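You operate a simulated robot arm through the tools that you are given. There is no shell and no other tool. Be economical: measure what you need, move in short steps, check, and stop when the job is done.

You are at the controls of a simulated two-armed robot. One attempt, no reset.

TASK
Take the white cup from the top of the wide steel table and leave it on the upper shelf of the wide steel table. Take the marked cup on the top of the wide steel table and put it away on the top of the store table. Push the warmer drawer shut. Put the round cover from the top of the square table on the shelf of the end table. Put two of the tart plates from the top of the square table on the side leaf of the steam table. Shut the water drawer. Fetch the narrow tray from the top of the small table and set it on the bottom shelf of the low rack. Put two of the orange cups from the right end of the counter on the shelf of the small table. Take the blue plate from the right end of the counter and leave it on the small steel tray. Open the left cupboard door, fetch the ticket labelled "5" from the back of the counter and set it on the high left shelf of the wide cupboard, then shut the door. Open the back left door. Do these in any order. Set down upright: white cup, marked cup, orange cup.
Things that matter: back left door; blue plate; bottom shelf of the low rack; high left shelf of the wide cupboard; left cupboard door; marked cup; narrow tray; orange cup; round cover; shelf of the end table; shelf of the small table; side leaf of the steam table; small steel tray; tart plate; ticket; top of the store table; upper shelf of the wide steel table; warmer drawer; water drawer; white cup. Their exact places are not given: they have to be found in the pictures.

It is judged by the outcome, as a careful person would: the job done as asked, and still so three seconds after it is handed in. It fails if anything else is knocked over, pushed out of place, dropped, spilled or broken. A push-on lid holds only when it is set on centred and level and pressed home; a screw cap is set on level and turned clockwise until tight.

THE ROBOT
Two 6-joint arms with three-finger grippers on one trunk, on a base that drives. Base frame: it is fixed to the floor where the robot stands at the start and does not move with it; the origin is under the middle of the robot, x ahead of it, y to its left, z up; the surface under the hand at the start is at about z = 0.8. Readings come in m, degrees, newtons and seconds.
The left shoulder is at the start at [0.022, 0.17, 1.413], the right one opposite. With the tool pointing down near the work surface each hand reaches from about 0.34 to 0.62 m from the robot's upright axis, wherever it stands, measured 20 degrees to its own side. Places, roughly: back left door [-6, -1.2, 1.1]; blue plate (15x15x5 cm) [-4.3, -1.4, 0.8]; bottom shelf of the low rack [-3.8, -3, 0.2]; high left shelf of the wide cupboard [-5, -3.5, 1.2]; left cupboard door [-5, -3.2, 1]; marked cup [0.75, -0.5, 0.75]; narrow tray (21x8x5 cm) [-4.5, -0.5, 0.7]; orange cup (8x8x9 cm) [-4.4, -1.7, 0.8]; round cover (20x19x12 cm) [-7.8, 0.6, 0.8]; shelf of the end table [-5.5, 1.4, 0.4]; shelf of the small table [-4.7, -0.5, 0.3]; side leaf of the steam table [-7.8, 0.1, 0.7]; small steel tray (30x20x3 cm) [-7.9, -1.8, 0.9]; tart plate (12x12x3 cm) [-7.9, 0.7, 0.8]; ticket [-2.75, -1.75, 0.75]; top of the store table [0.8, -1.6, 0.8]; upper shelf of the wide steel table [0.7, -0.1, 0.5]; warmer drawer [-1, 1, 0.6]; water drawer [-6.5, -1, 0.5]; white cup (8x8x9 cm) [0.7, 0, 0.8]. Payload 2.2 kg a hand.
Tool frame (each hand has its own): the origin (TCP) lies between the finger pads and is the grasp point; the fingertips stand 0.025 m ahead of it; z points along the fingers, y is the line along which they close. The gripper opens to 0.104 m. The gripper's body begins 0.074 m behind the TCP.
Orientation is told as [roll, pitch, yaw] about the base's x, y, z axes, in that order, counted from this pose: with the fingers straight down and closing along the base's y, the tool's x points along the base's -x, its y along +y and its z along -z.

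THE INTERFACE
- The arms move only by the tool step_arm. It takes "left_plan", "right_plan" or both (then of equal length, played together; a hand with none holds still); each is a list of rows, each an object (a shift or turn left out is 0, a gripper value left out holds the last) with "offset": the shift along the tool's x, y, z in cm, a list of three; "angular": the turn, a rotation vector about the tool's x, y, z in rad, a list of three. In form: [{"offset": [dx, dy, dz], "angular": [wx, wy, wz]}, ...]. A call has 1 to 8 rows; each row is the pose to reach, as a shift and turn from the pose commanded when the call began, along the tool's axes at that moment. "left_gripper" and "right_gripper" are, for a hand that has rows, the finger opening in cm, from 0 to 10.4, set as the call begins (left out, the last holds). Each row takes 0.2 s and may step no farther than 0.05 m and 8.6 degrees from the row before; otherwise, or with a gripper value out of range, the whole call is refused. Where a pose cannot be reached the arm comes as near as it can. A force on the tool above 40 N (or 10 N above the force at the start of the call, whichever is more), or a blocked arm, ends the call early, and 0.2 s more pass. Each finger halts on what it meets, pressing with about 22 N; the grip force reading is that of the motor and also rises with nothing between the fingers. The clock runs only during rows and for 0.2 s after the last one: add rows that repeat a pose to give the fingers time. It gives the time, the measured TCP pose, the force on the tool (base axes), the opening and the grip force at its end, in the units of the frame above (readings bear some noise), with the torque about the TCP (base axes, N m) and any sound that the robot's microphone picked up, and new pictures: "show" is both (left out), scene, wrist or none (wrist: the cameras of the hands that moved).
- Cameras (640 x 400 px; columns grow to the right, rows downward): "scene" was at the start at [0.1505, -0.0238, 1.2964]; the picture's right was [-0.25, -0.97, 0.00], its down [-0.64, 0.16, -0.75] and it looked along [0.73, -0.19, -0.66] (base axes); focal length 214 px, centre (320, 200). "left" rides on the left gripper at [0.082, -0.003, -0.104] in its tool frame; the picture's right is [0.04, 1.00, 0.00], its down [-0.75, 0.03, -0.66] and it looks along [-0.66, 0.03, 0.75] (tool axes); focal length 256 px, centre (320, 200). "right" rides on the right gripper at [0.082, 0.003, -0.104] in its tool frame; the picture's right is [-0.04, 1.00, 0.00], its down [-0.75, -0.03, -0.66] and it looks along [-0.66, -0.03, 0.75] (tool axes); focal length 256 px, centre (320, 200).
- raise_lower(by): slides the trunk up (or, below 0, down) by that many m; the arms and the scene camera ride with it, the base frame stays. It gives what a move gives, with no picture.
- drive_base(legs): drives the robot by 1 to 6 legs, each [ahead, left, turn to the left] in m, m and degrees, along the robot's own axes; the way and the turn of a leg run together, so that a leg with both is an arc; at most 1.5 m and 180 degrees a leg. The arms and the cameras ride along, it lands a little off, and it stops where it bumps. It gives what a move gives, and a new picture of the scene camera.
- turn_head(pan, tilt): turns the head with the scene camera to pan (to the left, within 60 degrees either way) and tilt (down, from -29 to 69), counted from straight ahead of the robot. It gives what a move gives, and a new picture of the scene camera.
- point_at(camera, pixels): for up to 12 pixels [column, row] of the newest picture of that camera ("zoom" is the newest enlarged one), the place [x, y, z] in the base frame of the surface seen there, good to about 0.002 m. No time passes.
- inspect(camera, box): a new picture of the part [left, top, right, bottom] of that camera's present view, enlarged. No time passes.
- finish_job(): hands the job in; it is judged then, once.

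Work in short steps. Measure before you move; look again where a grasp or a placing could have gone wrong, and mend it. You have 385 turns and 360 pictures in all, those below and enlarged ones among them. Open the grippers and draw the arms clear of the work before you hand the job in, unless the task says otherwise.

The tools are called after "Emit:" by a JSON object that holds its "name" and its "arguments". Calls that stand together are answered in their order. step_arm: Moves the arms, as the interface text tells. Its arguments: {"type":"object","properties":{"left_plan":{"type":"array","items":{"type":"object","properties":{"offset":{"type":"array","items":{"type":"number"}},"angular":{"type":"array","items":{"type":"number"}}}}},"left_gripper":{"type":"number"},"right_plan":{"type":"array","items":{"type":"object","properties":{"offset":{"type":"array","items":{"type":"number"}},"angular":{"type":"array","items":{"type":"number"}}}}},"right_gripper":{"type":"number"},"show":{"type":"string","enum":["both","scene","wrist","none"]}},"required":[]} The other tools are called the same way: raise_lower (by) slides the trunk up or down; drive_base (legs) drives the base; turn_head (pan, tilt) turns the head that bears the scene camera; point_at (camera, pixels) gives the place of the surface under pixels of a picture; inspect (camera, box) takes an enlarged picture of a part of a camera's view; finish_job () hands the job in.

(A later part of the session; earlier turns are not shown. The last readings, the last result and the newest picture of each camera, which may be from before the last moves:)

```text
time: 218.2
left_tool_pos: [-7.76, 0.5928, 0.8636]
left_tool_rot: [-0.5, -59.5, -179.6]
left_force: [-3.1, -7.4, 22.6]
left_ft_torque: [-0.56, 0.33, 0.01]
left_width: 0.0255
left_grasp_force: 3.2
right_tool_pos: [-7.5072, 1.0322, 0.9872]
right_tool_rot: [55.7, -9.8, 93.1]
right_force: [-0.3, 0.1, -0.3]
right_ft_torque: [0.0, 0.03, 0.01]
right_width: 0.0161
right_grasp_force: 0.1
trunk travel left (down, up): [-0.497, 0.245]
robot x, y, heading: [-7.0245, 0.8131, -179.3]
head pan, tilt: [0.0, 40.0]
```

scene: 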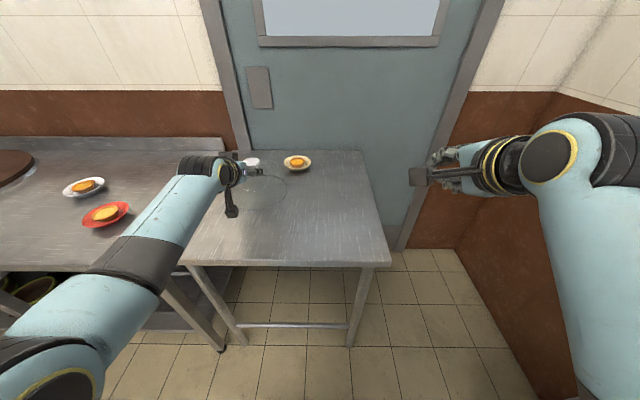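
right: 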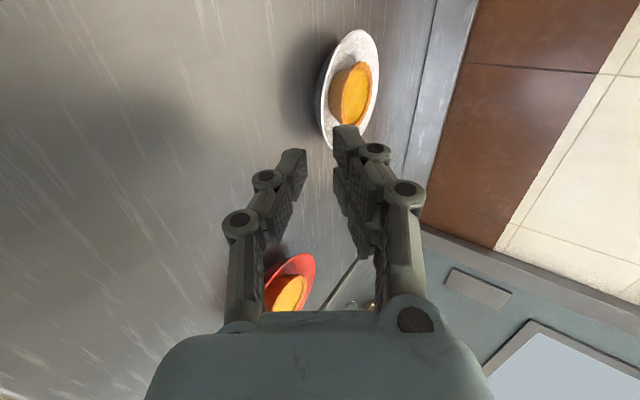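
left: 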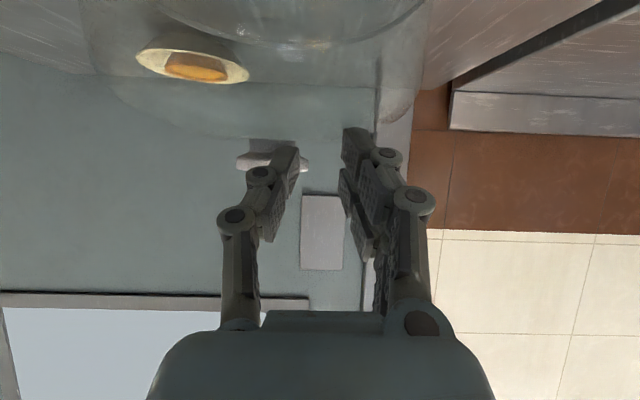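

The fingertips pressed on the glass instead. Open, withdraw up-and-back along the fingers, and re-measure.

Emit:
{"name": "step_arm", "arguments": {"left_plan": [{"offset": [-0.5, 0, -0.3]}, {"offset": [-1.5, 0, -0.9]}, {"offset": [-1.5, 0, -3]}, {"offset": [-1.5, 0, -6]}], "left_gripper": 6, "show": "both"}}

Emit:
{"name": "inspect", "arguments": {"camera": "scene", "box": [210, 135, 290, 220]}}

```text
time: 219.2
left_tool_pos: [-7.715, 0.5928, 0.9061]
left_tool_rot: [-0.5, -59.1, -179.4]
left_force: [-0.4, 0.5, 0.2]
left_ft_torque: [-0.04, -0.02, -0.01]
left_width: 0.06
left_grasp_force: 0.0
right_tool_pos: [-7.5075, 1.0311, 0.9876]
right_tool_rot: [55.7, -9.8, 93.1]
right_force: [-0.5, 0.0, 0.3]
right_ft_torque: [0.01, 0.02, 0.01]
right_width: 0.0157
right_grasp_force: 0.1
trunk travel left (down, up): [-0.497, 0.245]
robot x, y, heading: [-7.0316, 0.8167, -179.3]
head pan, tilt: [0.0, 40.0]
```

scene: 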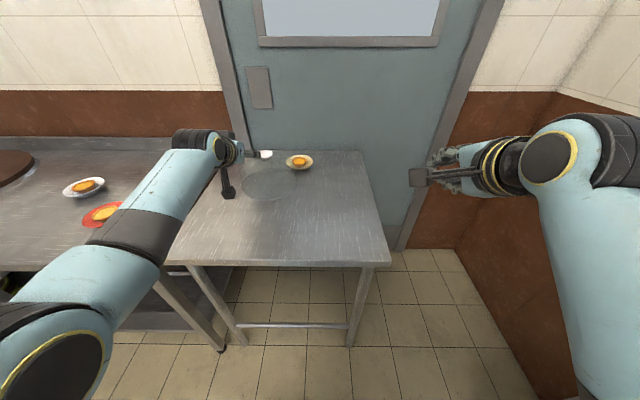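
left: 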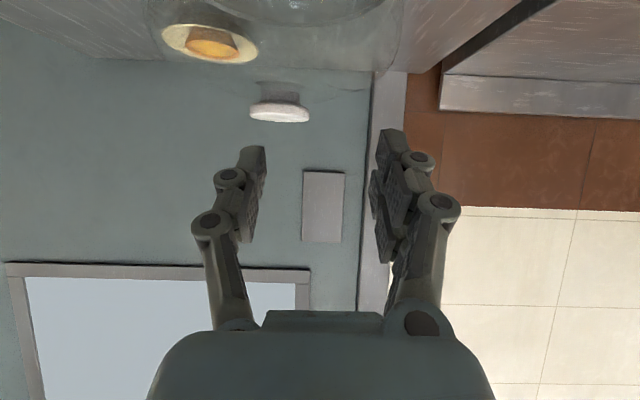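

```text
4.71 times, centred on (250, 178) of scene
```

zoom: 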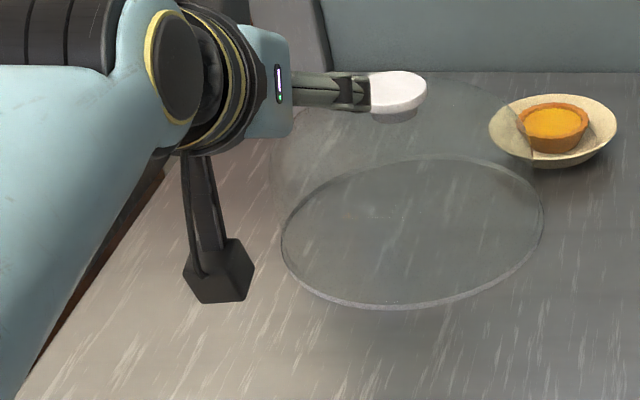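

The dome shifted. Measure the knob and the base ring now.

Emit:
{"name": "point_at", "arguments": {"camera": "zoom", "pixels": [[400, 90], [375, 98], [424, 95], [400, 74], [400, 104], [282, 235], [542, 215], [385, 307], [440, 157], [490, 130], [550, 122]]}}

Emit:
{"name": "point_at", "arguments": {"camera": "left", "pixels": [[280, 113], [252, 110], [308, 118], [280, 104], [280, 92]]}}

```text
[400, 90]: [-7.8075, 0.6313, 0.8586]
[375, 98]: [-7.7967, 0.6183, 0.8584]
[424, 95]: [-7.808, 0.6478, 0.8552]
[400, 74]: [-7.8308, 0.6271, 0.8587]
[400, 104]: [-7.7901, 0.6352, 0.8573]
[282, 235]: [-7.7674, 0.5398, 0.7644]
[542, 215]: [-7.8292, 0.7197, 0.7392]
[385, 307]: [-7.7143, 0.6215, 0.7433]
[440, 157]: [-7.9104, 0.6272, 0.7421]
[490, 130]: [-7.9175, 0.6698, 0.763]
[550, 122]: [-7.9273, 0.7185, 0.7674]
```

```text
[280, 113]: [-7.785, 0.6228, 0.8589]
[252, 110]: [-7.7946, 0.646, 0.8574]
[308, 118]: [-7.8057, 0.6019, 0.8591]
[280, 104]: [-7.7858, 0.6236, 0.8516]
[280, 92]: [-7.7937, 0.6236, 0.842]
```

Knob is now at (-7.807,0.626), disc z 0.852–0.859. I go higher this time: TCP (-7.790,0.626,0.8695) so only the lower finger corners take the disc.

Emit:
{"name": "step_arm", "arguments": {"left_plan": [{"offset": [-1.3, -1.7, 2.1]}, {"offset": [-2.6, -3.4, 4.3]}, {"offset": [-3.86, -3.4, 6.4]}, {"offset": [-2.2, -3.4, 7.4]}, {"offset": [-0.75, -3.4, 8.3]}, {"offset": [-0.75, -3.4, 8.3]}], "show": "wrist"}}

```text
time: 220.6
left_tool_pos: [-7.7918, 0.6279, 0.8722]
left_tool_rot: [-0.5, -59.4, -179.4]
left_force: [-2.4, -0.7, 7.4]
left_ft_torque: [-0.29, 0.13, -0.16]
left_width: 0.06
left_grasp_force: 0.0
right_tool_pos: [-7.5081, 1.0314, 0.9878]
right_tool_rot: [55.7, -9.6, 93.1]
right_force: [0.6, -0.9, -0.8]
right_ft_torque: [0.03, 0.02, 0.01]
right_width: 0.016
right_grasp_force: 0.1
trunk travel left (down, up): [-0.497, 0.245]
robot x, y, heading: [-7.023, 0.8129, -179.7]
head pan, tilt: [0.0, 40.0]
```

left: 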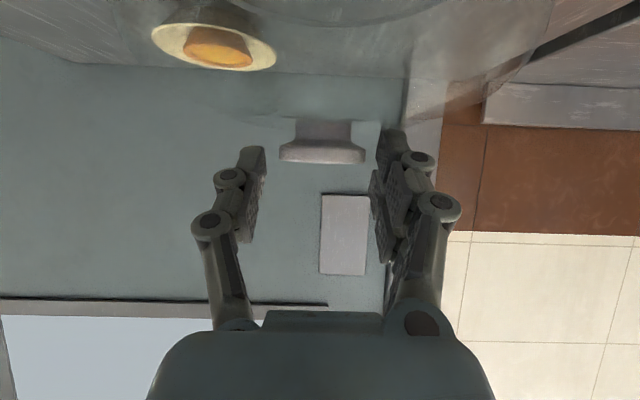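

Only a light touch by one finger. Rise 3 mm and close.

Emit:
{"name": "step_arm", "arguments": {"left_plan": [{"offset": [-0.26, 0, -0.15]}, {"offset": [-0.26, 0, -0.15]}], "show": "none"}}

Emit:
{"name": "step_arm", "arguments": {"left_plan": [{"offset": [0, 0, 0]}, {"offset": [0, 0, 0]}, {"offset": [0, 0, 0]}], "left_gripper": 2, "show": "wrist"}}

```text
time: 221.2
left_tool_pos: [-7.7905, 0.627, 0.8703]
left_tool_rot: [-0.5, -59.0, -179.4]
left_force: [-1.7, 0.7, 6.0]
left_ft_torque: [-0.21, 0.11, -0.08]
left_width: 0.0598
left_grasp_force: 0.0
right_tool_pos: [-7.5079, 1.0317, 0.9873]
right_tool_rot: [55.7, -9.7, 93.1]
right_force: [0.4, -0.9, 0.0]
right_ft_torque: [0.0, 0.03, -0.02]
right_width: 0.0159
right_grasp_force: 0.2
trunk travel left (down, up): [-0.497, 0.245]
robot x, y, heading: [-7.0282, 0.8117, -179.6]
head pan, tilt: [0.0, 40.0]
```

```text
time: 222.0
left_tool_pos: [-7.7903, 0.6278, 0.8734]
left_tool_rot: [-0.6, -59.1, -179.5]
left_force: [1.3, 2.6, 6.3]
left_ft_torque: [0.07, 0.2, -0.03]
left_width: 0.0467
left_grasp_force: 21.9
right_tool_pos: [-7.5074, 1.0319, 0.9873]
right_tool_rot: [55.9, -9.7, 93.1]
right_force: [0.5, -0.4, 0.4]
right_ft_torque: [0.0, 0.03, 0.03]
right_width: 0.0161
right_grasp_force: 0.0
trunk travel left (down, up): [-0.497, 0.245]
robot x, y, heading: [-7.0261, 0.8116, -179.3]
head pan, tilt: [0.0, 40.0]
```

left: 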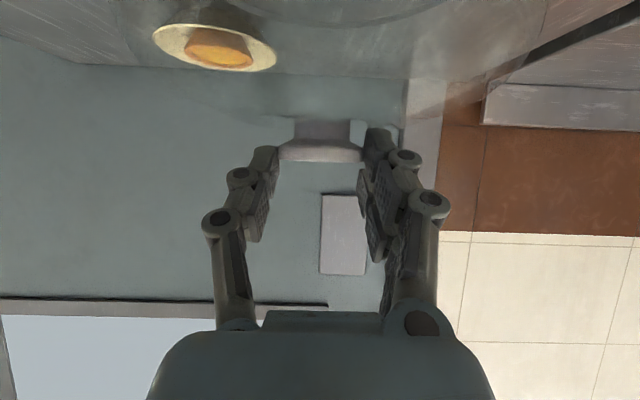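

Knob gripped at 4.7 cm with full force. Lift 2 cm and look.

Emit:
{"name": "raise_lower", "arguments": {"by": 0.02}}

Emit:
{"name": "inspect", "arguments": {"camera": "scene", "box": [190, 115, 330, 240]}}

```text
time: 222.7
left_tool_pos: [-7.7906, 0.6266, 0.8891]
left_tool_rot: [-0.6, -59.0, -179.3]
left_force: [-1.4, 0.4, -1.9]
left_ft_torque: [0.01, 0.02, -0.01]
left_width: 0.0468
left_grasp_force: 22.0
right_tool_pos: [-7.5083, 1.0309, 1.008]
right_tool_rot: [55.8, -9.7, 93.1]
right_force: [0.5, -0.2, 0.2]
right_ft_torque: [0.02, -0.01, -0.01]
right_width: 0.0163
right_grasp_force: 0.0
trunk travel left (down, up): [-0.517, 0.225]
robot x, y, heading: [-7.0276, 0.8124, -179.0]
head pan, tilt: [0.0, 40.0]
```

```text
3.20 times, centred on (260, 178) of scene
```

zoom: 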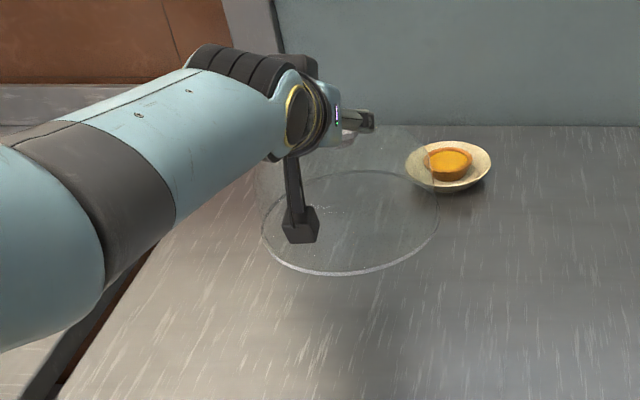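

The dome is held (≈0.2 kg). Raise, back away 1.0 m, shift left, and turn right to face the end tables.

Emit:
{"name": "raise_lower", "arguments": {"by": 0.12}}

Emit:
{"name": "drive_base", "arguments": {"legs": [[-0.9, 0, 0], [0, 0.6, 0], [0, 0, -89]]}}

```text
time: 224.2
left_tool_pos: [-7.7916, 0.6267, 1.0095]
left_tool_rot: [-0.6, -59.1, -179.4]
left_force: [0.2, -0.7, -0.9]
left_ft_torque: [-0.03, -0.02, -0.02]
left_width: 0.0466
left_grasp_force: 21.8
right_tool_pos: [-7.5087, 1.0309, 1.1253]
right_tool_rot: [55.7, -9.6, 93.0]
right_force: [0.5, -0.3, 0.6]
right_ft_torque: [-0.01, 0.02, 0.0]
right_width: 0.016
right_grasp_force: 0.0
trunk travel left (down, up): [-0.637, 0.105]
robot x, y, heading: [-7.0302, 0.813, -179.6]
head pan, tilt: [0.0, 40.0]
```

```text
time: 235.7
left_tool_pos: [-6.3266, 0.9894, 1.0107]
left_tool_rot: [-0.6, -59.0, 92.3]
left_force: [-0.2, 0.3, -1.4]
left_ft_torque: [-0.03, 0.0, 0.0]
left_width: 0.0464
left_grasp_force: 22.3
right_tool_pos: [-5.9134, 0.7191, 1.1267]
right_tool_rot: [55.7, -9.6, 4.9]
right_force: [0.7, 0.7, 0.2]
right_ft_torque: [-0.02, -0.01, 0.0]
right_width: 0.016
right_grasp_force: 0.1
trunk travel left (down, up): [-0.637, 0.105]
robot x, y, heading: [-6.1173, 0.2321, 92.5]
head pan, tilt: [0.0, 40.0]
```

scene: 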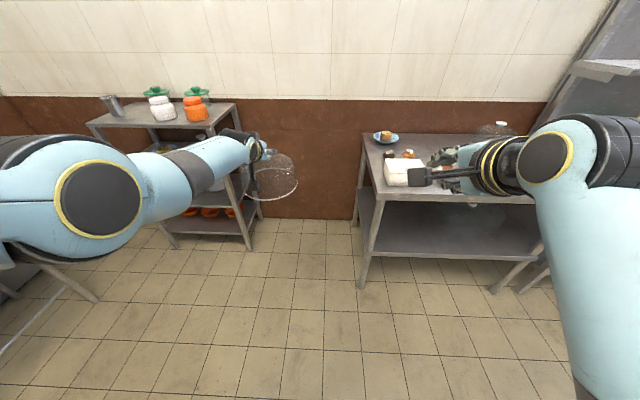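

The dome hangs level. The table at right with an empty shelf should be the end table; measure.

Emit:
{"name": "point_at", "arguments": {"camera": "scene", "pixels": [[375, 250], [410, 250], [500, 255], [430, 230], [430, 215], [385, 195], [450, 200], [520, 200], [365, 200], [480, 220], [275, 197], [285, 160]]}}

Emit:
{"name": "inspect", "arguments": {"camera": "scene", "box": [240, 110, 560, 300]}}

```text
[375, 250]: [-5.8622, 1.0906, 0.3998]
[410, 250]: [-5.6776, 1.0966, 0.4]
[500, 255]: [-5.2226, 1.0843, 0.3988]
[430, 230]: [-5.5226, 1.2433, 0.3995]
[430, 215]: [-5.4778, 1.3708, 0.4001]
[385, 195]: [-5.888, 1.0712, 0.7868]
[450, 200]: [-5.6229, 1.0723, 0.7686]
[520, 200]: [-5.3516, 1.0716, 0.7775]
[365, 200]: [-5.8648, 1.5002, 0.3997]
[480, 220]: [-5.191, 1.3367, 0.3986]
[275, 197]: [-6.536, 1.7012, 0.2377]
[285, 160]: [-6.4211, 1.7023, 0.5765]
```

```text
2.00 times, centred on (400, 205) of scene
```

zoom: 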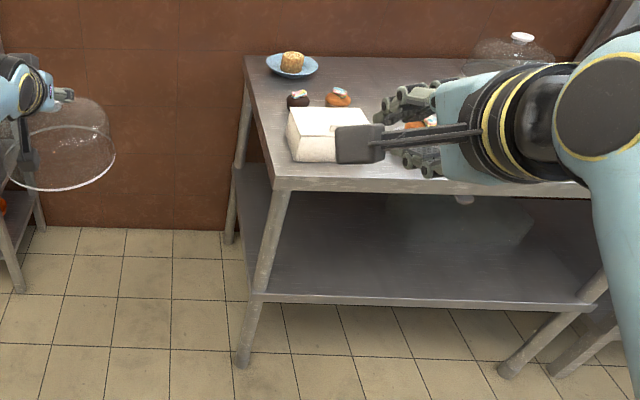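

Shelf z 0.40, front edge y 1.085, underside 0.768. I back off slightly, strafe right so the dome lines up with x≈-5.55.

Emit:
{"name": "drive_base", "arguments": {"legs": [[-0.15, 0, -2.5], [0, -0.77, 0]]}}

Emit:
{"name": "raise_lower", "arguments": {"by": -0.4}}

Emit:
{"name": "turn_head", "arguments": {"pan": 10, "tilt": 30}}

```text
time: 240.8
left_tool_pos: [-5.527, 0.8435, 1.0108]
left_tool_rot: [-0.5, -59.1, 90.1]
left_force: [-0.4, 0.0, -0.5]
left_ft_torque: [-0.02, -0.02, 0.01]
left_width: 0.0465
left_grasp_force: 22.4
right_tool_pos: [-5.1248, 0.5575, 1.1258]
right_tool_rot: [55.7, -9.5, 2.6]
right_force: [0.2, 0.2, 1.5]
right_ft_torque: [0.0, 0.02, 0.03]
right_width: 0.0161
right_grasp_force: 0.2
trunk travel left (down, up): [-0.637, 0.105]
robot x, y, heading: [-5.3485, 0.0792, 90.3]
head pan, tilt: [0.0, 40.0]
```

scene: 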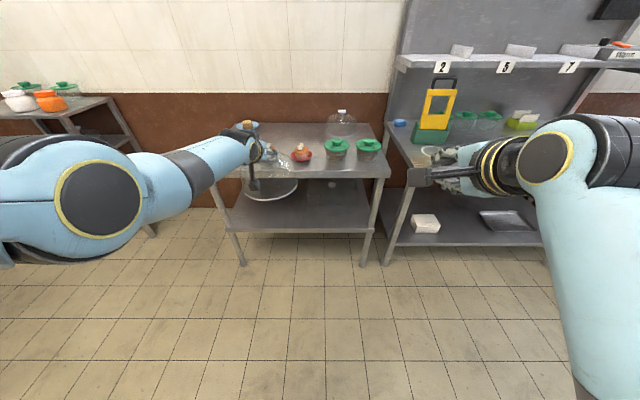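

```text
time: 244.6
left_tool_pos: [-5.5277, 0.8428, 0.6115]
left_tool_rot: [-0.5, -59.1, 90.1]
left_force: [0.1, 0.4, -1.4]
left_ft_torque: [-0.05, 0.01, -0.01]
left_width: 0.0466
left_grasp_force: 21.9
right_tool_pos: [-5.1173, 0.5527, 0.7198]
right_tool_rot: [54.8, -11.7, 3.3]
right_force: [-0.6, 0.0, 0.1]
right_ft_torque: [0.01, 0.01, -0.03]
right_width: 0.0158
right_grasp_force: 0.1
trunk travel left (down, up): [-0.237, 0.505]
robot x, y, heading: [-5.3481, 0.0801, 90.3]
head pan, tilt: [0.0, 40.0]
```

```text
time: 245.3
left_tool_pos: [-5.5283, 0.8422, 0.6119]
left_tool_rot: [-0.4, -59.1, 90.1]
left_force: [0.8, -0.4, -0.6]
left_ft_torque: [-0.06, -0.03, 0.02]
left_width: 0.0465
left_grasp_force: 21.7
right_tool_pos: [-5.117, 0.554, 0.7209]
right_tool_rot: [54.9, -11.7, 3.1]
right_force: [0.6, 0.2, 1.0]
right_ft_torque: [0.03, 0.01, 0.0]
right_width: 0.016
right_grasp_force: 0.1
trunk travel left (down, up): [-0.237, 0.505]
robot x, y, heading: [-5.3506, 0.0765, 90.3]
head pan, tilt: [10.0, 30.0]
```

scene: 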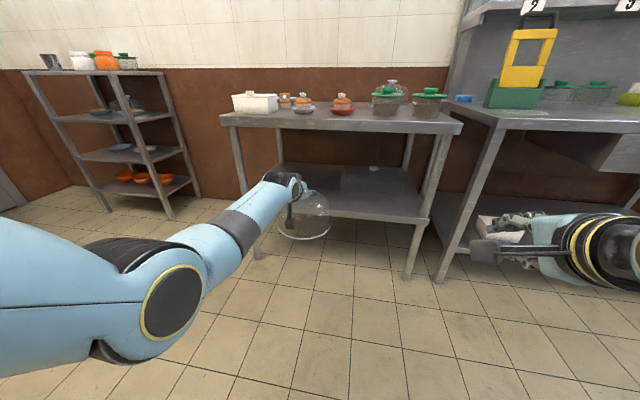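

Check what's on the shelf.

Emit:
{"name": "inspect", "arguments": {"camera": "scene", "box": [210, 80, 470, 260]}}

Emit:
{"name": "point_at", "arguments": {"camera": "scene", "pixels": [[345, 190], [375, 168], [345, 205], [345, 213], [300, 180], [400, 185], [320, 238]]}}

```text
2.22 times, centred on (340, 170) of scene
```

zoom: 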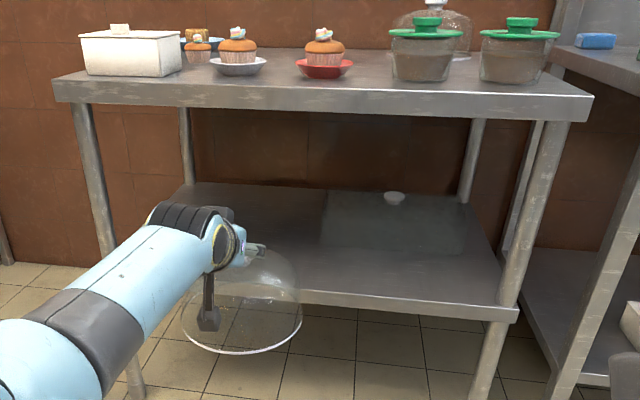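

```text
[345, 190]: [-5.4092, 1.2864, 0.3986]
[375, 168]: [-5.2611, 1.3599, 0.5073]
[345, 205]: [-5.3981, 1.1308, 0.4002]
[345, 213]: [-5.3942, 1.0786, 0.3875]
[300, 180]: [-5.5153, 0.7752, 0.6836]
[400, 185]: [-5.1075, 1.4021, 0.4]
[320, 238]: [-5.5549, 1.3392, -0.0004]
```

A clear box cover stands at the shelf's back right; left part is free. Shift left 0.15 m, then drive in 0.335 m.

Emit:
{"name": "drive_base", "arguments": {"legs": [[0, 0.15, -0.3], [0.335, 0, 0]]}}

```text
time: 248.5
left_tool_pos: [-5.6724, 1.1785, 0.609]
left_tool_rot: [-0.6, -59.1, 89.9]
left_force: [-0.2, 0.5, -1.0]
left_ft_torque: [-0.02, 0.01, 0.01]
left_width: 0.0463
left_grasp_force: 21.9
right_tool_pos: [-5.2618, 0.8903, 0.7246]
right_tool_rot: [55.5, -11.7, 3.0]
right_force: [0.0, 0.4, -0.9]
right_ft_torque: [0.03, -0.03, -0.03]
right_width: 0.016
right_grasp_force: 0.1
trunk travel left (down, up): [-0.237, 0.505]
robot x, y, heading: [-5.4922, 0.4091, 90.0]
head pan, tilt: [10.0, 30.0]
```

scene: 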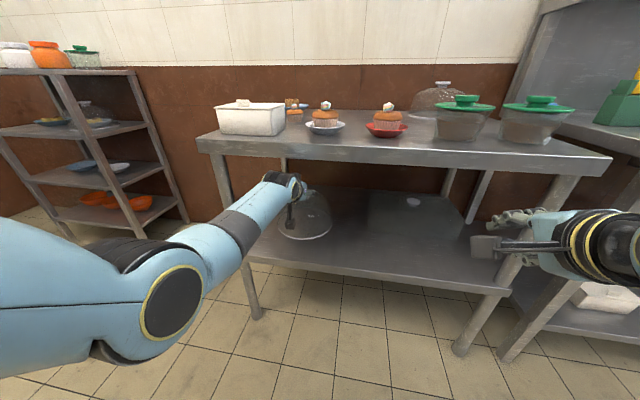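

Positioned over the shelf. Lower 7 cm, then to contact.

Emit:
{"name": "raise_lower", "arguments": {"by": -0.068}}

Emit:
{"name": "raise_lower", "arguments": {"by": -0.008}}

Emit:
{"name": "inspect", "arguments": {"camera": "scene", "box": [200, 120, 420, 290]}}

```text
time: 249.6
left_tool_pos: [-5.6721, 1.1792, 0.5435]
left_tool_rot: [-0.6, -59.1, 89.7]
left_force: [0.5, 0.5, -1.7]
left_ft_torque: [-0.08, 0.0, -0.02]
left_width: 0.0464
left_grasp_force: 22.4
right_tool_pos: [-5.2592, 0.8889, 0.655]
right_tool_rot: [55.1, -12.7, 3.3]
right_force: [0.0, 0.0, 0.2]
right_ft_torque: [0.03, 0.03, -0.01]
right_width: 0.0157
right_grasp_force: 0.1
trunk travel left (down, up): [-0.169, 0.573]
robot x, y, heading: [-5.4968, 0.4127, 89.6]
head pan, tilt: [10.0, 30.0]
```

```text
time: 250.2
left_tool_pos: [-5.6715, 1.1792, 0.5345]
left_tool_rot: [-0.5, -59.1, 89.9]
left_force: [0.8, -0.2, -1.6]
left_ft_torque: [-0.03, 0.0, 0.0]
left_width: 0.0465
left_grasp_force: 21.8
right_tool_pos: [-5.259, 0.888, 0.647]
right_tool_rot: [55.0, -12.9, 3.3]
right_force: [-0.1, 1.3, 0.1]
right_ft_torque: [-0.02, -0.02, 0.02]
right_width: 0.016
right_grasp_force: 0.0
trunk travel left (down, up): [-0.161, 0.581]
robot x, y, heading: [-5.4944, 0.4098, 89.7]
head pan, tilt: [10.0, 30.0]
```

```text
2.35 times, centred on (310, 205) of scene
```

zoom: 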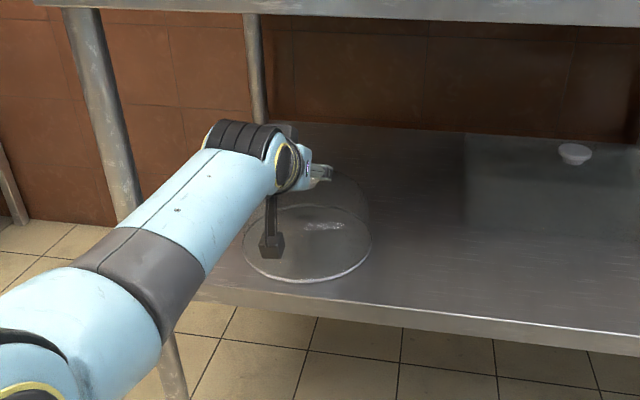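

Still hanging (−1.6 N). Lower 5 mm more.

Emit:
{"name": "raise_lower", "arguments": {"by": -0.005}}

Emit:
{"name": "step_arm", "arguments": {"left_plan": [{"offset": [0, 0, 0]}], "show": "none"}}

```text
time: 250.7
left_tool_pos: [-5.6711, 1.1791, 0.5322]
left_tool_rot: [-0.4, -59.2, 89.8]
left_force: [-0.7, -0.4, 5.4]
left_ft_torque: [0.48, 0.25, 0.04]
left_width: 0.0461
left_grasp_force: 21.9
right_tool_pos: [-5.258, 0.8878, 0.6422]
right_tool_rot: [55.1, -12.8, 3.3]
right_force: [-0.4, 0.9, 0.2]
right_ft_torque: [0.03, 0.05, -0.02]
right_width: 0.0161
right_grasp_force: 0.1
trunk travel left (down, up): [-0.156, 0.586]
robot x, y, heading: [-5.4992, 0.4129, 89.8]
head pan, tilt: [10.0, 30.0]
```

```text
time: 251.1
left_tool_pos: [-5.6713, 1.179, 0.532]
left_tool_rot: [-0.5, -59.3, 89.8]
left_force: [-0.5, 2.3, 8.4]
left_ft_torque: [0.34, 0.24, -0.04]
left_width: 0.0465
left_grasp_force: 22.2
right_tool_pos: [-5.2591, 0.8875, 0.6431]
right_tool_rot: [55.1, -12.9, 3.2]
right_force: [0.1, -0.4, 0.1]
right_ft_torque: [-0.03, -0.04, 0.01]
right_width: 0.0158
right_grasp_force: 0.1
trunk travel left (down, up): [-0.156, 0.586]
robot x, y, heading: [-5.4947, 0.41, 90.0]
head pan, tilt: [10.0, 30.0]
```

Contact. Open the fingers and lift off, then back out.

Emit:
{"name": "step_arm", "arguments": {"left_plan": [{"offset": [0, 0, 0]}, {"offset": [0, 0, 0]}, {"offset": [-1, 0, -0.6]}, {"offset": [-2.6, 0, -1.6]}, {"offset": [-2.6, 0, -1.6]}], "left_gripper": 7, "show": "wrist"}}

Emit:
{"name": "drive_base", "arguments": {"legs": [[-0.35, 0, 0]]}}

```text
time: 252.3
left_tool_pos: [-5.6716, 1.1779, 0.5595]
left_tool_rot: [-0.5, -59.0, 89.8]
left_force: [0.2, -1.0, 0.0]
left_ft_torque: [-0.01, -0.04, 0.02]
left_width: 0.0698
left_grasp_force: 0.1
right_tool_pos: [-5.2579, 0.8891, 0.644]
right_tool_rot: [55.3, -12.9, 3.2]
right_force: [0.7, 0.3, -0.1]
right_ft_torque: [0.01, 0.0, 0.02]
right_width: 0.016
right_grasp_force: 0.1
trunk travel left (down, up): [-0.156, 0.586]
robot x, y, heading: [-5.4956, 0.4142, 89.9]
head pan, tilt: [10.0, 30.0]
```

left: 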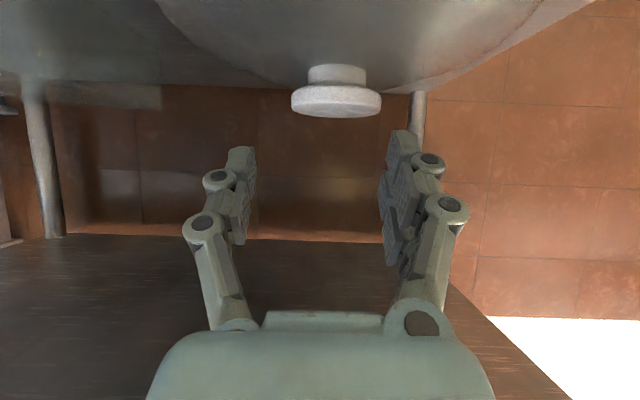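

```text
time: 254.6
left_tool_pos: [-5.6734, 0.8255, 0.5596]
left_tool_rot: [-0.6, -59.2, 89.9]
left_force: [-0.2, 0.1, 0.0]
left_ft_torque: [0.03, -0.02, 0.01]
left_width: 0.07
left_grasp_force: 0.1
right_tool_pos: [-5.2599, 0.5392, 0.645]
right_tool_rot: [55.5, -12.9, 3.3]
right_force: [0.1, -1.5, 0.8]
right_ft_torque: [-0.02, -0.01, -0.03]
right_width: 0.016
right_grasp_force: 0.1
trunk travel left (down, up): [-0.156, 0.586]
robot x, y, heading: [-5.4979, 0.0577, 89.7]
head pan, tilt: [10.0, 30.0]
```

scene: 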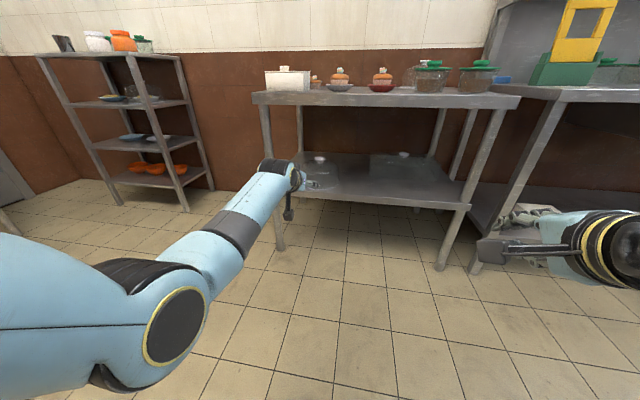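

The cover is on the shelf. Now raise the trunk and restore both hands to downward carry poses.

Emit:
{"name": "raise_lower", "arguments": {"by": 0.4}}

Emit:
{"name": "step_arm", "arguments": {"left_plan": [{"offset": [1.5, 0, -1.5], "angular": [0, 0.13, 0]}, {"offset": [3, 0, -3], "angular": [0, 0.26, 0]}, {"offset": [4.5, 0, -4.5], "angular": [0, 0.39, 0]}, {"offset": [6, 0, -6.0], "angular": [0, 0.52, 0]}, {"offset": [7.5, 0, -8], "angular": [0, 0.65, 0]}, {"offset": [9, 0, -10], "angular": [0, 0.78, 0]}, {"offset": [10.5, 0, -12], "angular": [0, 0.91, 0]}, {"offset": [12, 0, -14], "angular": [0, 1.03, 0]}], "right_plan": [{"offset": [0, 0.1, 1.5], "angular": [0.05, 0.073, -0.106]}, {"offset": [0, 0.2, 3], "angular": [0.1, 0.146, -0.212]}, {"offset": [0, 0.3, 4.5], "angular": [0.15, 0.219, -0.318]}, {"offset": [0, 0.4, 6], "angular": [0.2, 0.292, -0.424]}, {"offset": [0, 0.5, 7.5], "angular": [0.25, 0.365, -0.53]}, {"offset": [0, 0.5, 9], "angular": [0.302, 0.4385, -0.636]}, {"offset": [0, 0.5, 9.4], "angular": [0.35, 0.511, -0.742]}, {"offset": [0, 0.5, 9.4], "angular": [0.4, 0.585, -0.848]}], "left_gripper": 10.4, "right_gripper": 10.4, "show": "none"}}

Emit:
{"name": "step_arm", "arguments": {"right_plan": [{"offset": [0, 0, 0], "angular": [0.05, 0.073, -0.106]}, {"offset": [0, 0, 0], "angular": [0.1, 0.146, -0.212]}, {"offset": [0, 0, 0], "angular": [0.15, 0.219, -0.318]}, {"offset": [0, 0, 0], "angular": [0.203, 0.292, -0.424]}, {"offset": [0, 0, 0], "angular": [0.203, 0.292, -0.424]}], "show": "none"}}

```text
time: 258.4
left_tool_pos: [-5.6725, 0.8253, 0.96]
left_tool_rot: [-0.5, -59.1, 89.9]
left_force: [0.2, -0.2, -0.6]
left_ft_torque: [0.0, 0.01, -0.02]
left_width: 0.0699
left_grasp_force: 0.1
right_tool_pos: [-5.2597, 0.5388, 1.045]
right_tool_rot: [55.5, -13.0, 3.3]
right_force: [0.8, -0.5, -0.5]
right_ft_torque: [0.03, 0.01, 0.0]
right_width: 0.0162
right_grasp_force: 0.1
trunk travel left (down, up): [-0.556, 0.186]
robot x, y, heading: [-5.5012, 0.0584, 90.0]
head pan, tilt: [10.0, 30.0]
```

```text
time: 260.2
left_tool_pos: [-5.6763, 0.6439, 0.9284]
left_tool_rot: [-0.4, 0.1, 89.5]
left_force: [-0.4, -0.1, 0.6]
left_ft_torque: [-0.02, -0.01, -0.03]
left_width: 0.104
left_grasp_force: 0.0
right_tool_pos: [-5.255, 0.6196, 0.9967]
right_tool_rot: [15.1, -13.5, 63.8]
right_force: [0.0, 0.3, -0.8]
right_ft_torque: [-0.02, 0.0, 0.0]
right_width: 0.104
right_grasp_force: 0.1
trunk travel left (down, up): [-0.556, 0.186]
robot x, y, heading: [-5.4952, 0.0593, 89.9]
head pan, tilt: [10.0, 30.0]
```

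```text
time: 261.4
left_tool_pos: [-5.6747, 0.6435, 0.9287]
left_tool_rot: [-0.3, 0.0, 89.6]
left_force: [-0.5, -0.4, -0.2]
left_ft_torque: [-0.01, 0.01, -0.01]
left_width: 0.1038
left_grasp_force: 0.1
right_tool_pos: [-5.2535, 0.6194, 0.9969]
right_tool_rot: [-0.2, 0.0, 90.2]
right_force: [-0.4, 0.4, -0.5]
right_ft_torque: [0.0, 0.01, 0.02]
right_width: 0.1038
right_grasp_force: 0.0
trunk travel left (down, up): [-0.556, 0.186]
robot x, y, heading: [-5.4949, 0.0605, 89.7]
head pan, tilt: [10.0, 30.0]
```

Both hands are reset. Raise trunk, go to x≈-6.9 and face the back passage (−y).

Emit:
{"name": "raise_lower", "arguments": {"by": 0.15}}

Emit:
{"name": "drive_base", "arguments": {"legs": [[-0.0, 0, 90], [1.4, -0.15, 0], [0, 0, 88]]}}

Emit:
{"name": "turn_head", "arguments": {"pan": 0, "tilt": 25}}

```text
time: 263.1
left_tool_pos: [-5.6758, 0.6446, 1.0787]
left_tool_rot: [-0.4, -0.1, 89.6]
left_force: [-0.1, 0.4, -0.1]
left_ft_torque: [0.0, 0.01, -0.02]
left_width: 0.104
left_grasp_force: 0.0
right_tool_pos: [-5.2529, 0.6186, 1.1459]
right_tool_rot: [0.1, 0.1, 90.0]
right_force: [0.2, -1.3, -0.3]
right_ft_torque: [0.02, -0.03, -0.03]
right_width: 0.104
right_grasp_force: 0.0
trunk travel left (down, up): [-0.706, 0.036]
robot x, y, heading: [-5.4934, 0.0618, 90.0]
head pan, tilt: [10.0, 30.0]
```

```text
time: 277.7
left_tool_pos: [-6.6938, -0.4272, 1.0784]
left_tool_rot: [-0.2, -0.1, -89.2]
left_force: [-0.7, 0.3, -0.1]
left_ft_torque: [0.01, 0.0, 0.01]
left_width: 0.104
left_grasp_force: 0.0
right_tool_pos: [-7.1156, -0.4113, 1.1467]
right_tool_rot: [-0.1, -0.1, -88.7]
right_force: [-0.1, 0.4, -0.5]
right_ft_torque: [0.0, -0.02, 0.02]
right_width: 0.1043
right_grasp_force: 0.1
trunk travel left (down, up): [-0.706, 0.036]
robot x, y, heading: [-6.8871, 0.1523, -88.7]
head pan, tilt: [10.0, 30.0]
```

scene: 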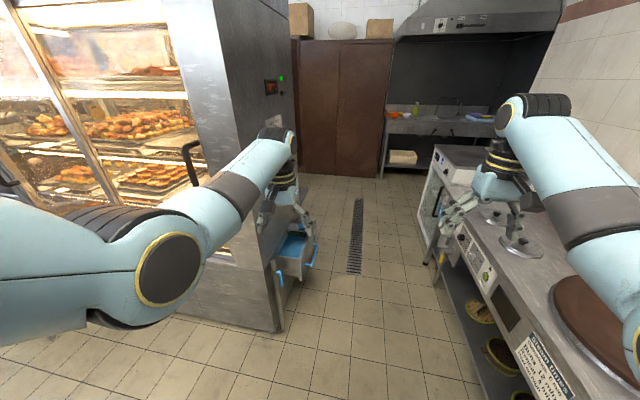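

```text
time: 278.4
left_tool_pos: [-6.695, -0.4261, 1.0784]
left_tool_rot: [-0.3, -0.1, -89.3]
left_force: [-0.4, -0.3, -0.1]
left_ft_torque: [-0.04, 0.0, -0.02]
left_width: 0.1039
left_grasp_force: 0.0
right_tool_pos: [-7.1152, -0.4118, 1.1466]
right_tool_rot: [-0.2, 0.0, -88.7]
right_force: [-0.5, 1.1, 0.2]
right_ft_torque: [-0.02, 0.0, -0.02]
right_width: 0.1039
right_grasp_force: 0.1
trunk travel left (down, up): [-0.706, 0.036]
robot x, y, heading: [-6.8849, 0.1538, -88.9]
head pan, tilt: [0.0, 25.0]
```

scene: 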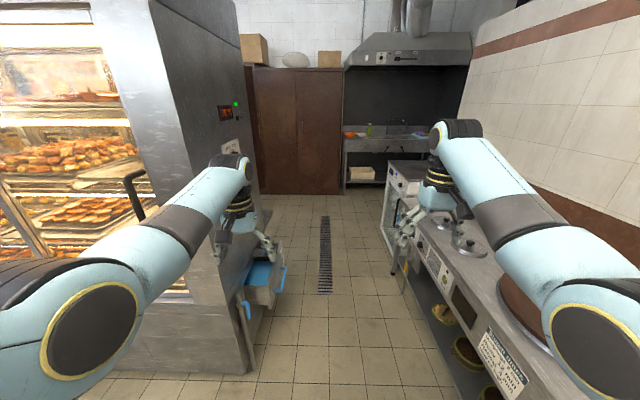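

The water drawer (blue) sticks out at (262,285) from the case's end. Measure.

Emit:
{"name": "inspect", "arguments": {"camera": "scene", "box": [200, 210, 330, 350]}}

Emit:
{"name": "point_at", "arguments": {"camera": "scene", "pixels": [[265, 285], [255, 300], [283, 283], [248, 308], [262, 270], [255, 325], [225, 320], [330, 190], [310, 130], [395, 200], [400, 130], [440, 340]]}}

```text
2.86 times, centred on (265, 280) of scene
```

zoom: 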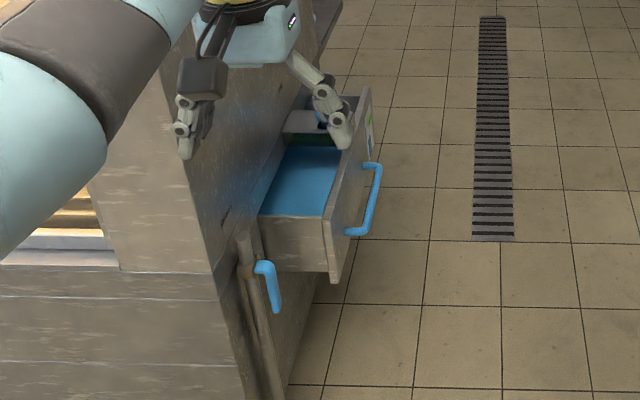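

```text
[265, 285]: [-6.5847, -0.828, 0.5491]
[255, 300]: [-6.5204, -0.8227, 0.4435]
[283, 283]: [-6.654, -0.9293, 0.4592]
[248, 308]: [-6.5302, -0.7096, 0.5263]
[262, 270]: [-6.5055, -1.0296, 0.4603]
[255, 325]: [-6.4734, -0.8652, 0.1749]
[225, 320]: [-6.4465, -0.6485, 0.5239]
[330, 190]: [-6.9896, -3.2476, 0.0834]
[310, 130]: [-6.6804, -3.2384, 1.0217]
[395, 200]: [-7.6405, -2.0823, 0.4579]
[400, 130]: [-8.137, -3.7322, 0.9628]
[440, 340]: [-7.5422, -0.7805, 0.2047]
```

I plan to push it sideways with the left hand. Check how far my left elbow sticks out.

Emit:
{"name": "point_at", "arguments": {"camera": "scene", "pixels": [[90, 330], [60, 290], [150, 260], [20, 350], [20, 270], [560, 340], [230, 200]]}}

```text
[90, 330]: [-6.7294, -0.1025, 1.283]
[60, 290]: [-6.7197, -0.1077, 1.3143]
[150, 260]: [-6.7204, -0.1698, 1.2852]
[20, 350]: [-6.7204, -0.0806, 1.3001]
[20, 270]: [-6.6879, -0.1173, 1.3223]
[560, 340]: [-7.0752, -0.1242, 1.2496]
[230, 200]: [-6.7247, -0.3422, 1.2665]
```

Elbow stays within ~0.3 m of my axis. I'll stand diagonally (heading −55°) at about (-7.18,-0.62) so the left hand can be driven in +x against the drawer front.

Emit:
{"name": "drive_base", "arguments": {"legs": [[0, -0.3, 0], [0.77, 0, 0], [0, 0, 34]]}}

Emit:
{"name": "turn_head", "arguments": {"pan": 25, "tilt": 45}}

```text
time: 285.8
left_tool_pos: [-6.6772, -0.9832, 1.0788]
left_tool_rot: [-0.2, -0.1, -54.5]
left_force: [-1.1, 0.3, 0.1]
left_ft_torque: [0.05, -0.02, 0.03]
left_width: 0.104
left_grasp_force: 0.1
right_tool_pos: [-7.0311, -1.2118, 1.1456]
right_tool_rot: [-0.1, -0.1, -53.8]
right_force: [0.1, -0.4, 0.6]
right_ft_torque: [0.02, -0.04, 0.05]
right_width: 0.1039
right_grasp_force: 0.1
trunk travel left (down, up): [-0.706, 0.036]
robot x, y, heading: [-7.1636, -0.6152, -54.0]
head pan, tilt: [0.0, 25.0]
```

scene: 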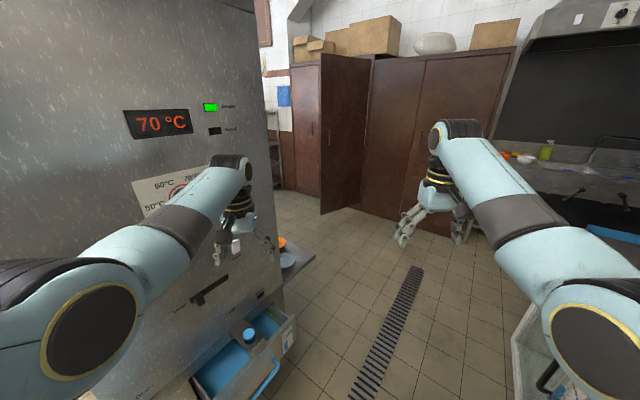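

```text
time: 286.7
left_tool_pos: [-6.6775, -0.9819, 1.0792]
left_tool_rot: [-0.4, -0.1, -54.4]
left_force: [0.3, 0.0, -0.9]
left_ft_torque: [-0.01, 0.0, -0.02]
left_width: 0.104
left_grasp_force: 0.1
right_tool_pos: [-7.0315, -1.2123, 1.1472]
right_tool_rot: [-0.1, -0.1, -53.8]
right_force: [0.4, -0.8, -0.2]
right_ft_torque: [0.02, -0.01, 0.0]
right_width: 0.1041
right_grasp_force: 0.1
trunk travel left (down, up): [-0.706, 0.036]
robot x, y, heading: [-7.1659, -0.6154, -54.1]
head pan, tilt: [25.0, 45.0]
```

scene: 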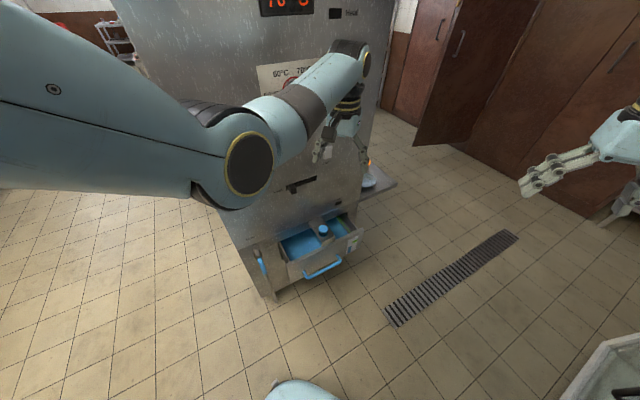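

Clear view of the drawer. Measure its front face.

Emit:
{"name": "point_at", "arguments": {"camera": "scene", "pixels": [[290, 270], [320, 255], [355, 235], [345, 248], [325, 270], [300, 285], [324, 232], [280, 205], [310, 275], [348, 225]]}}

Emit:
{"name": "inspect", "arguments": {"camera": "scene", "box": [220, 160, 400, 310]}}

```text
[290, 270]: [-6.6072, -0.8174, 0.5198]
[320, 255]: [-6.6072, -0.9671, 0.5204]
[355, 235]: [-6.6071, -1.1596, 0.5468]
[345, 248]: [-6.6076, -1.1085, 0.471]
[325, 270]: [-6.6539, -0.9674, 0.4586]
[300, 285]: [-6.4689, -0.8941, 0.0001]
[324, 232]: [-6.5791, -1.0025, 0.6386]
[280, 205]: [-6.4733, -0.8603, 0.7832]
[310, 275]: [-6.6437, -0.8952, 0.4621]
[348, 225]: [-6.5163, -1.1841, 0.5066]
```

```text
2.67 times, centred on (310, 235) of scene
```

zoom: 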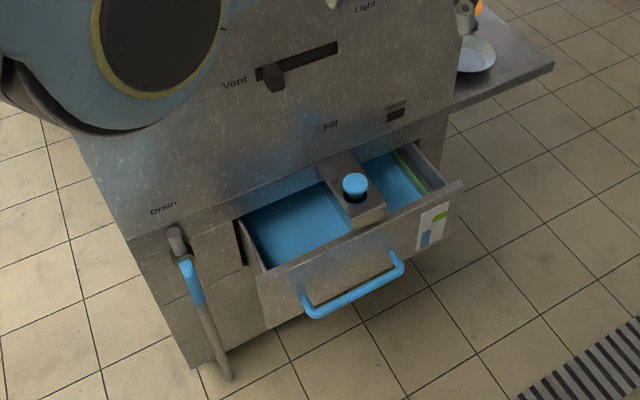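

Drawer front is at x −6.607, y −0.81…−1.17. I'll push above the handle at y≈−0.91, z≈0.53. Close the left gripper, adjust, lower.

Emit:
{"name": "step_arm", "arguments": {"left_plan": [{"offset": [0, 0, 0]}, {"offset": [0, 0, 0]}, {"offset": [0, 0, 0]}, {"offset": [0, 0, 0]}], "left_gripper": 0, "show": "none"}}

Emit:
{"name": "drive_base", "arguments": {"legs": [[-0.075, 0.02, 0]]}}

Emit:
{"name": "raise_lower", "arguments": {"by": -0.4}}

Emit:
{"name": "raise_lower", "arguments": {"by": -0.149}}

Emit:
{"name": "turn_head", "arguments": {"pan": 30, "tilt": 40}}

```text
time: 287.7
left_tool_pos: [-6.6775, -0.9815, 1.0783]
left_tool_rot: [-0.4, -0.2, -54.3]
left_force: [-0.9, 0.8, -0.7]
left_ft_torque: [-0.01, 0.01, 0.0]
left_width: 0.0
left_grasp_force: 21.7
right_tool_pos: [-7.0309, -1.2114, 1.1467]
right_tool_rot: [-0.1, -0.1, -53.8]
right_force: [0.0, 0.5, -0.5]
right_ft_torque: [-0.01, 0.02, -0.01]
right_width: 0.1042
right_grasp_force: 0.1
trunk travel left (down, up): [-0.706, 0.036]
robot x, y, heading: [-7.1646, -0.6174, -53.6]
head pan, tilt: [25.0, 45.0]
```

```text
time: 288.8
left_tool_pos: [-6.7068, -0.9079, 1.0797]
left_tool_rot: [-0.3, -0.2, -54.4]
left_force: [0.1, 0.7, 1.0]
left_ft_torque: [-0.03, -0.03, -0.01]
left_width: 0.0
left_grasp_force: 22.4
right_tool_pos: [-7.0616, -1.1385, 1.1468]
right_tool_rot: [-0.1, -0.1, -54.0]
right_force: [0.4, -0.4, 0.6]
right_ft_torque: [-0.03, -0.05, 0.01]
right_width: 0.1038
right_grasp_force: 0.0
trunk travel left (down, up): [-0.706, 0.036]
robot x, y, heading: [-7.1947, -0.5444, -53.9]
head pan, tilt: [25.0, 45.0]
```

scene: 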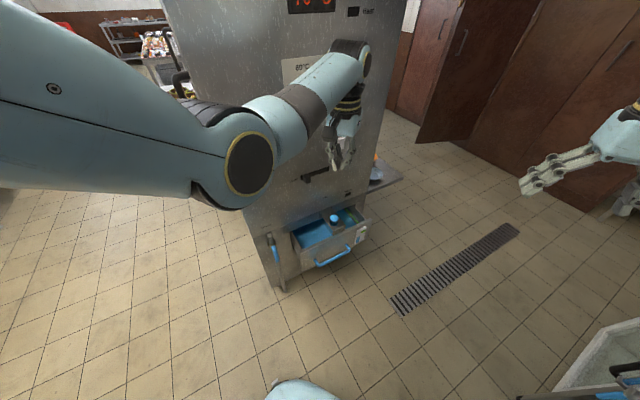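

```text
time: 292.6
left_tool_pos: [-6.7049, -0.9106, 0.6796]
left_tool_rot: [-0.4, -0.2, -54.4]
left_force: [0.1, -0.2, 0.2]
left_ft_torque: [0.0, -0.01, -0.02]
left_width: 0.0
left_grasp_force: 21.8
right_tool_pos: [-7.0638, -1.1349, 0.7189]
right_tool_rot: [-0.1, 2.7, -53.8]
right_force: [0.6, -0.3, 0.4]
right_ft_torque: [0.03, 0.01, -0.02]
right_width: 0.1038
right_grasp_force: 0.1
trunk travel left (down, up): [-0.306, 0.436]
robot x, y, heading: [-7.1931, -0.545, -54.0]
head pan, tilt: [25.0, 45.0]
```

```text
time: 294.3
left_tool_pos: [-6.7054, -0.9096, 0.5307]
left_tool_rot: [-0.3, -0.1, -54.4]
left_force: [0.1, 0.2, 0.8]
left_ft_torque: [0.01, 0.0, -0.02]
left_width: 0.0001
left_grasp_force: 21.5
right_tool_pos: [-7.0783, -1.1168, 0.5008]
right_tool_rot: [-0.1, 10.6, -53.8]
right_force: [0.0, -0.3, 0.6]
right_ft_torque: [0.01, -0.03, -0.01]
right_width: 0.104
right_grasp_force: 0.1
trunk travel left (down, up): [-0.157, 0.585]
robot x, y, heading: [-7.1951, -0.5448, -54.0]
head pan, tilt: [25.0, 45.0]
```

```text
time: 295.0
left_tool_pos: [-6.7043, -0.9086, 0.53]
left_tool_rot: [-0.2, 0.0, -54.5]
left_force: [-1.1, 0.5, -0.1]
left_ft_torque: [-0.02, 0.03, 0.01]
left_width: 0.0001
left_grasp_force: 22.1
right_tool_pos: [-7.0772, -1.1154, 0.5003]
right_tool_rot: [0.1, 10.7, -53.9]
right_force: [0.2, -0.1, -0.8]
right_ft_torque: [-0.01, 0.0, -0.01]
right_width: 0.1039
right_grasp_force: 0.0
trunk travel left (down, up): [-0.157, 0.585]
robot x, y, heading: [-7.1909, -0.54, -54.0]
head pan, tilt: [30.0, 40.0]
```

scene: 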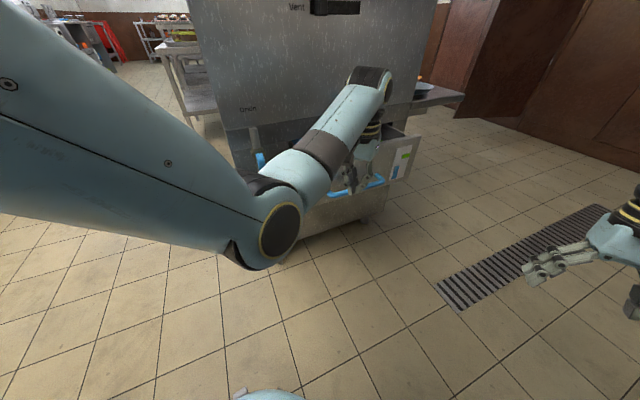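

Hand is at the right height in front of the drawer. Drive toward +x 0.2 m to push.

Emit:
{"name": "drive_base", "arguments": {"legs": [[0.112, 0.154, 0]]}}

```text
time: 296.6
left_tool_pos: [-6.5274, -0.9093, 0.5291]
left_tool_rot: [-0.9, 0.6, -54.5]
left_force: [-0.1, 0.1, 0.2]
left_ft_torque: [0.02, -0.02, 0.0]
left_width: 0.0
left_grasp_force: 21.8
right_tool_pos: [-6.8934, -1.1148, 0.4995]
right_tool_rot: [-0.1, 10.5, -53.8]
right_force: [0.3, -0.1, 0.0]
right_ft_torque: [-0.01, -0.04, 0.02]
right_width: 0.1039
right_grasp_force: 0.1
trunk travel left (down, up): [-0.157, 0.585]
robot x, y, heading: [-7.0088, -0.5422, -53.9]
head pan, tilt: [30.0, 40.0]
stopped in leg 1: the force on the tool passed its limit at 63 N (the readings are from after the stop); the commanded pose is now the measured one
```

scene: 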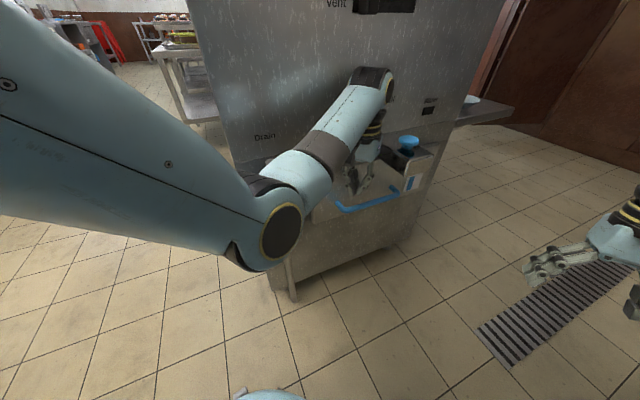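

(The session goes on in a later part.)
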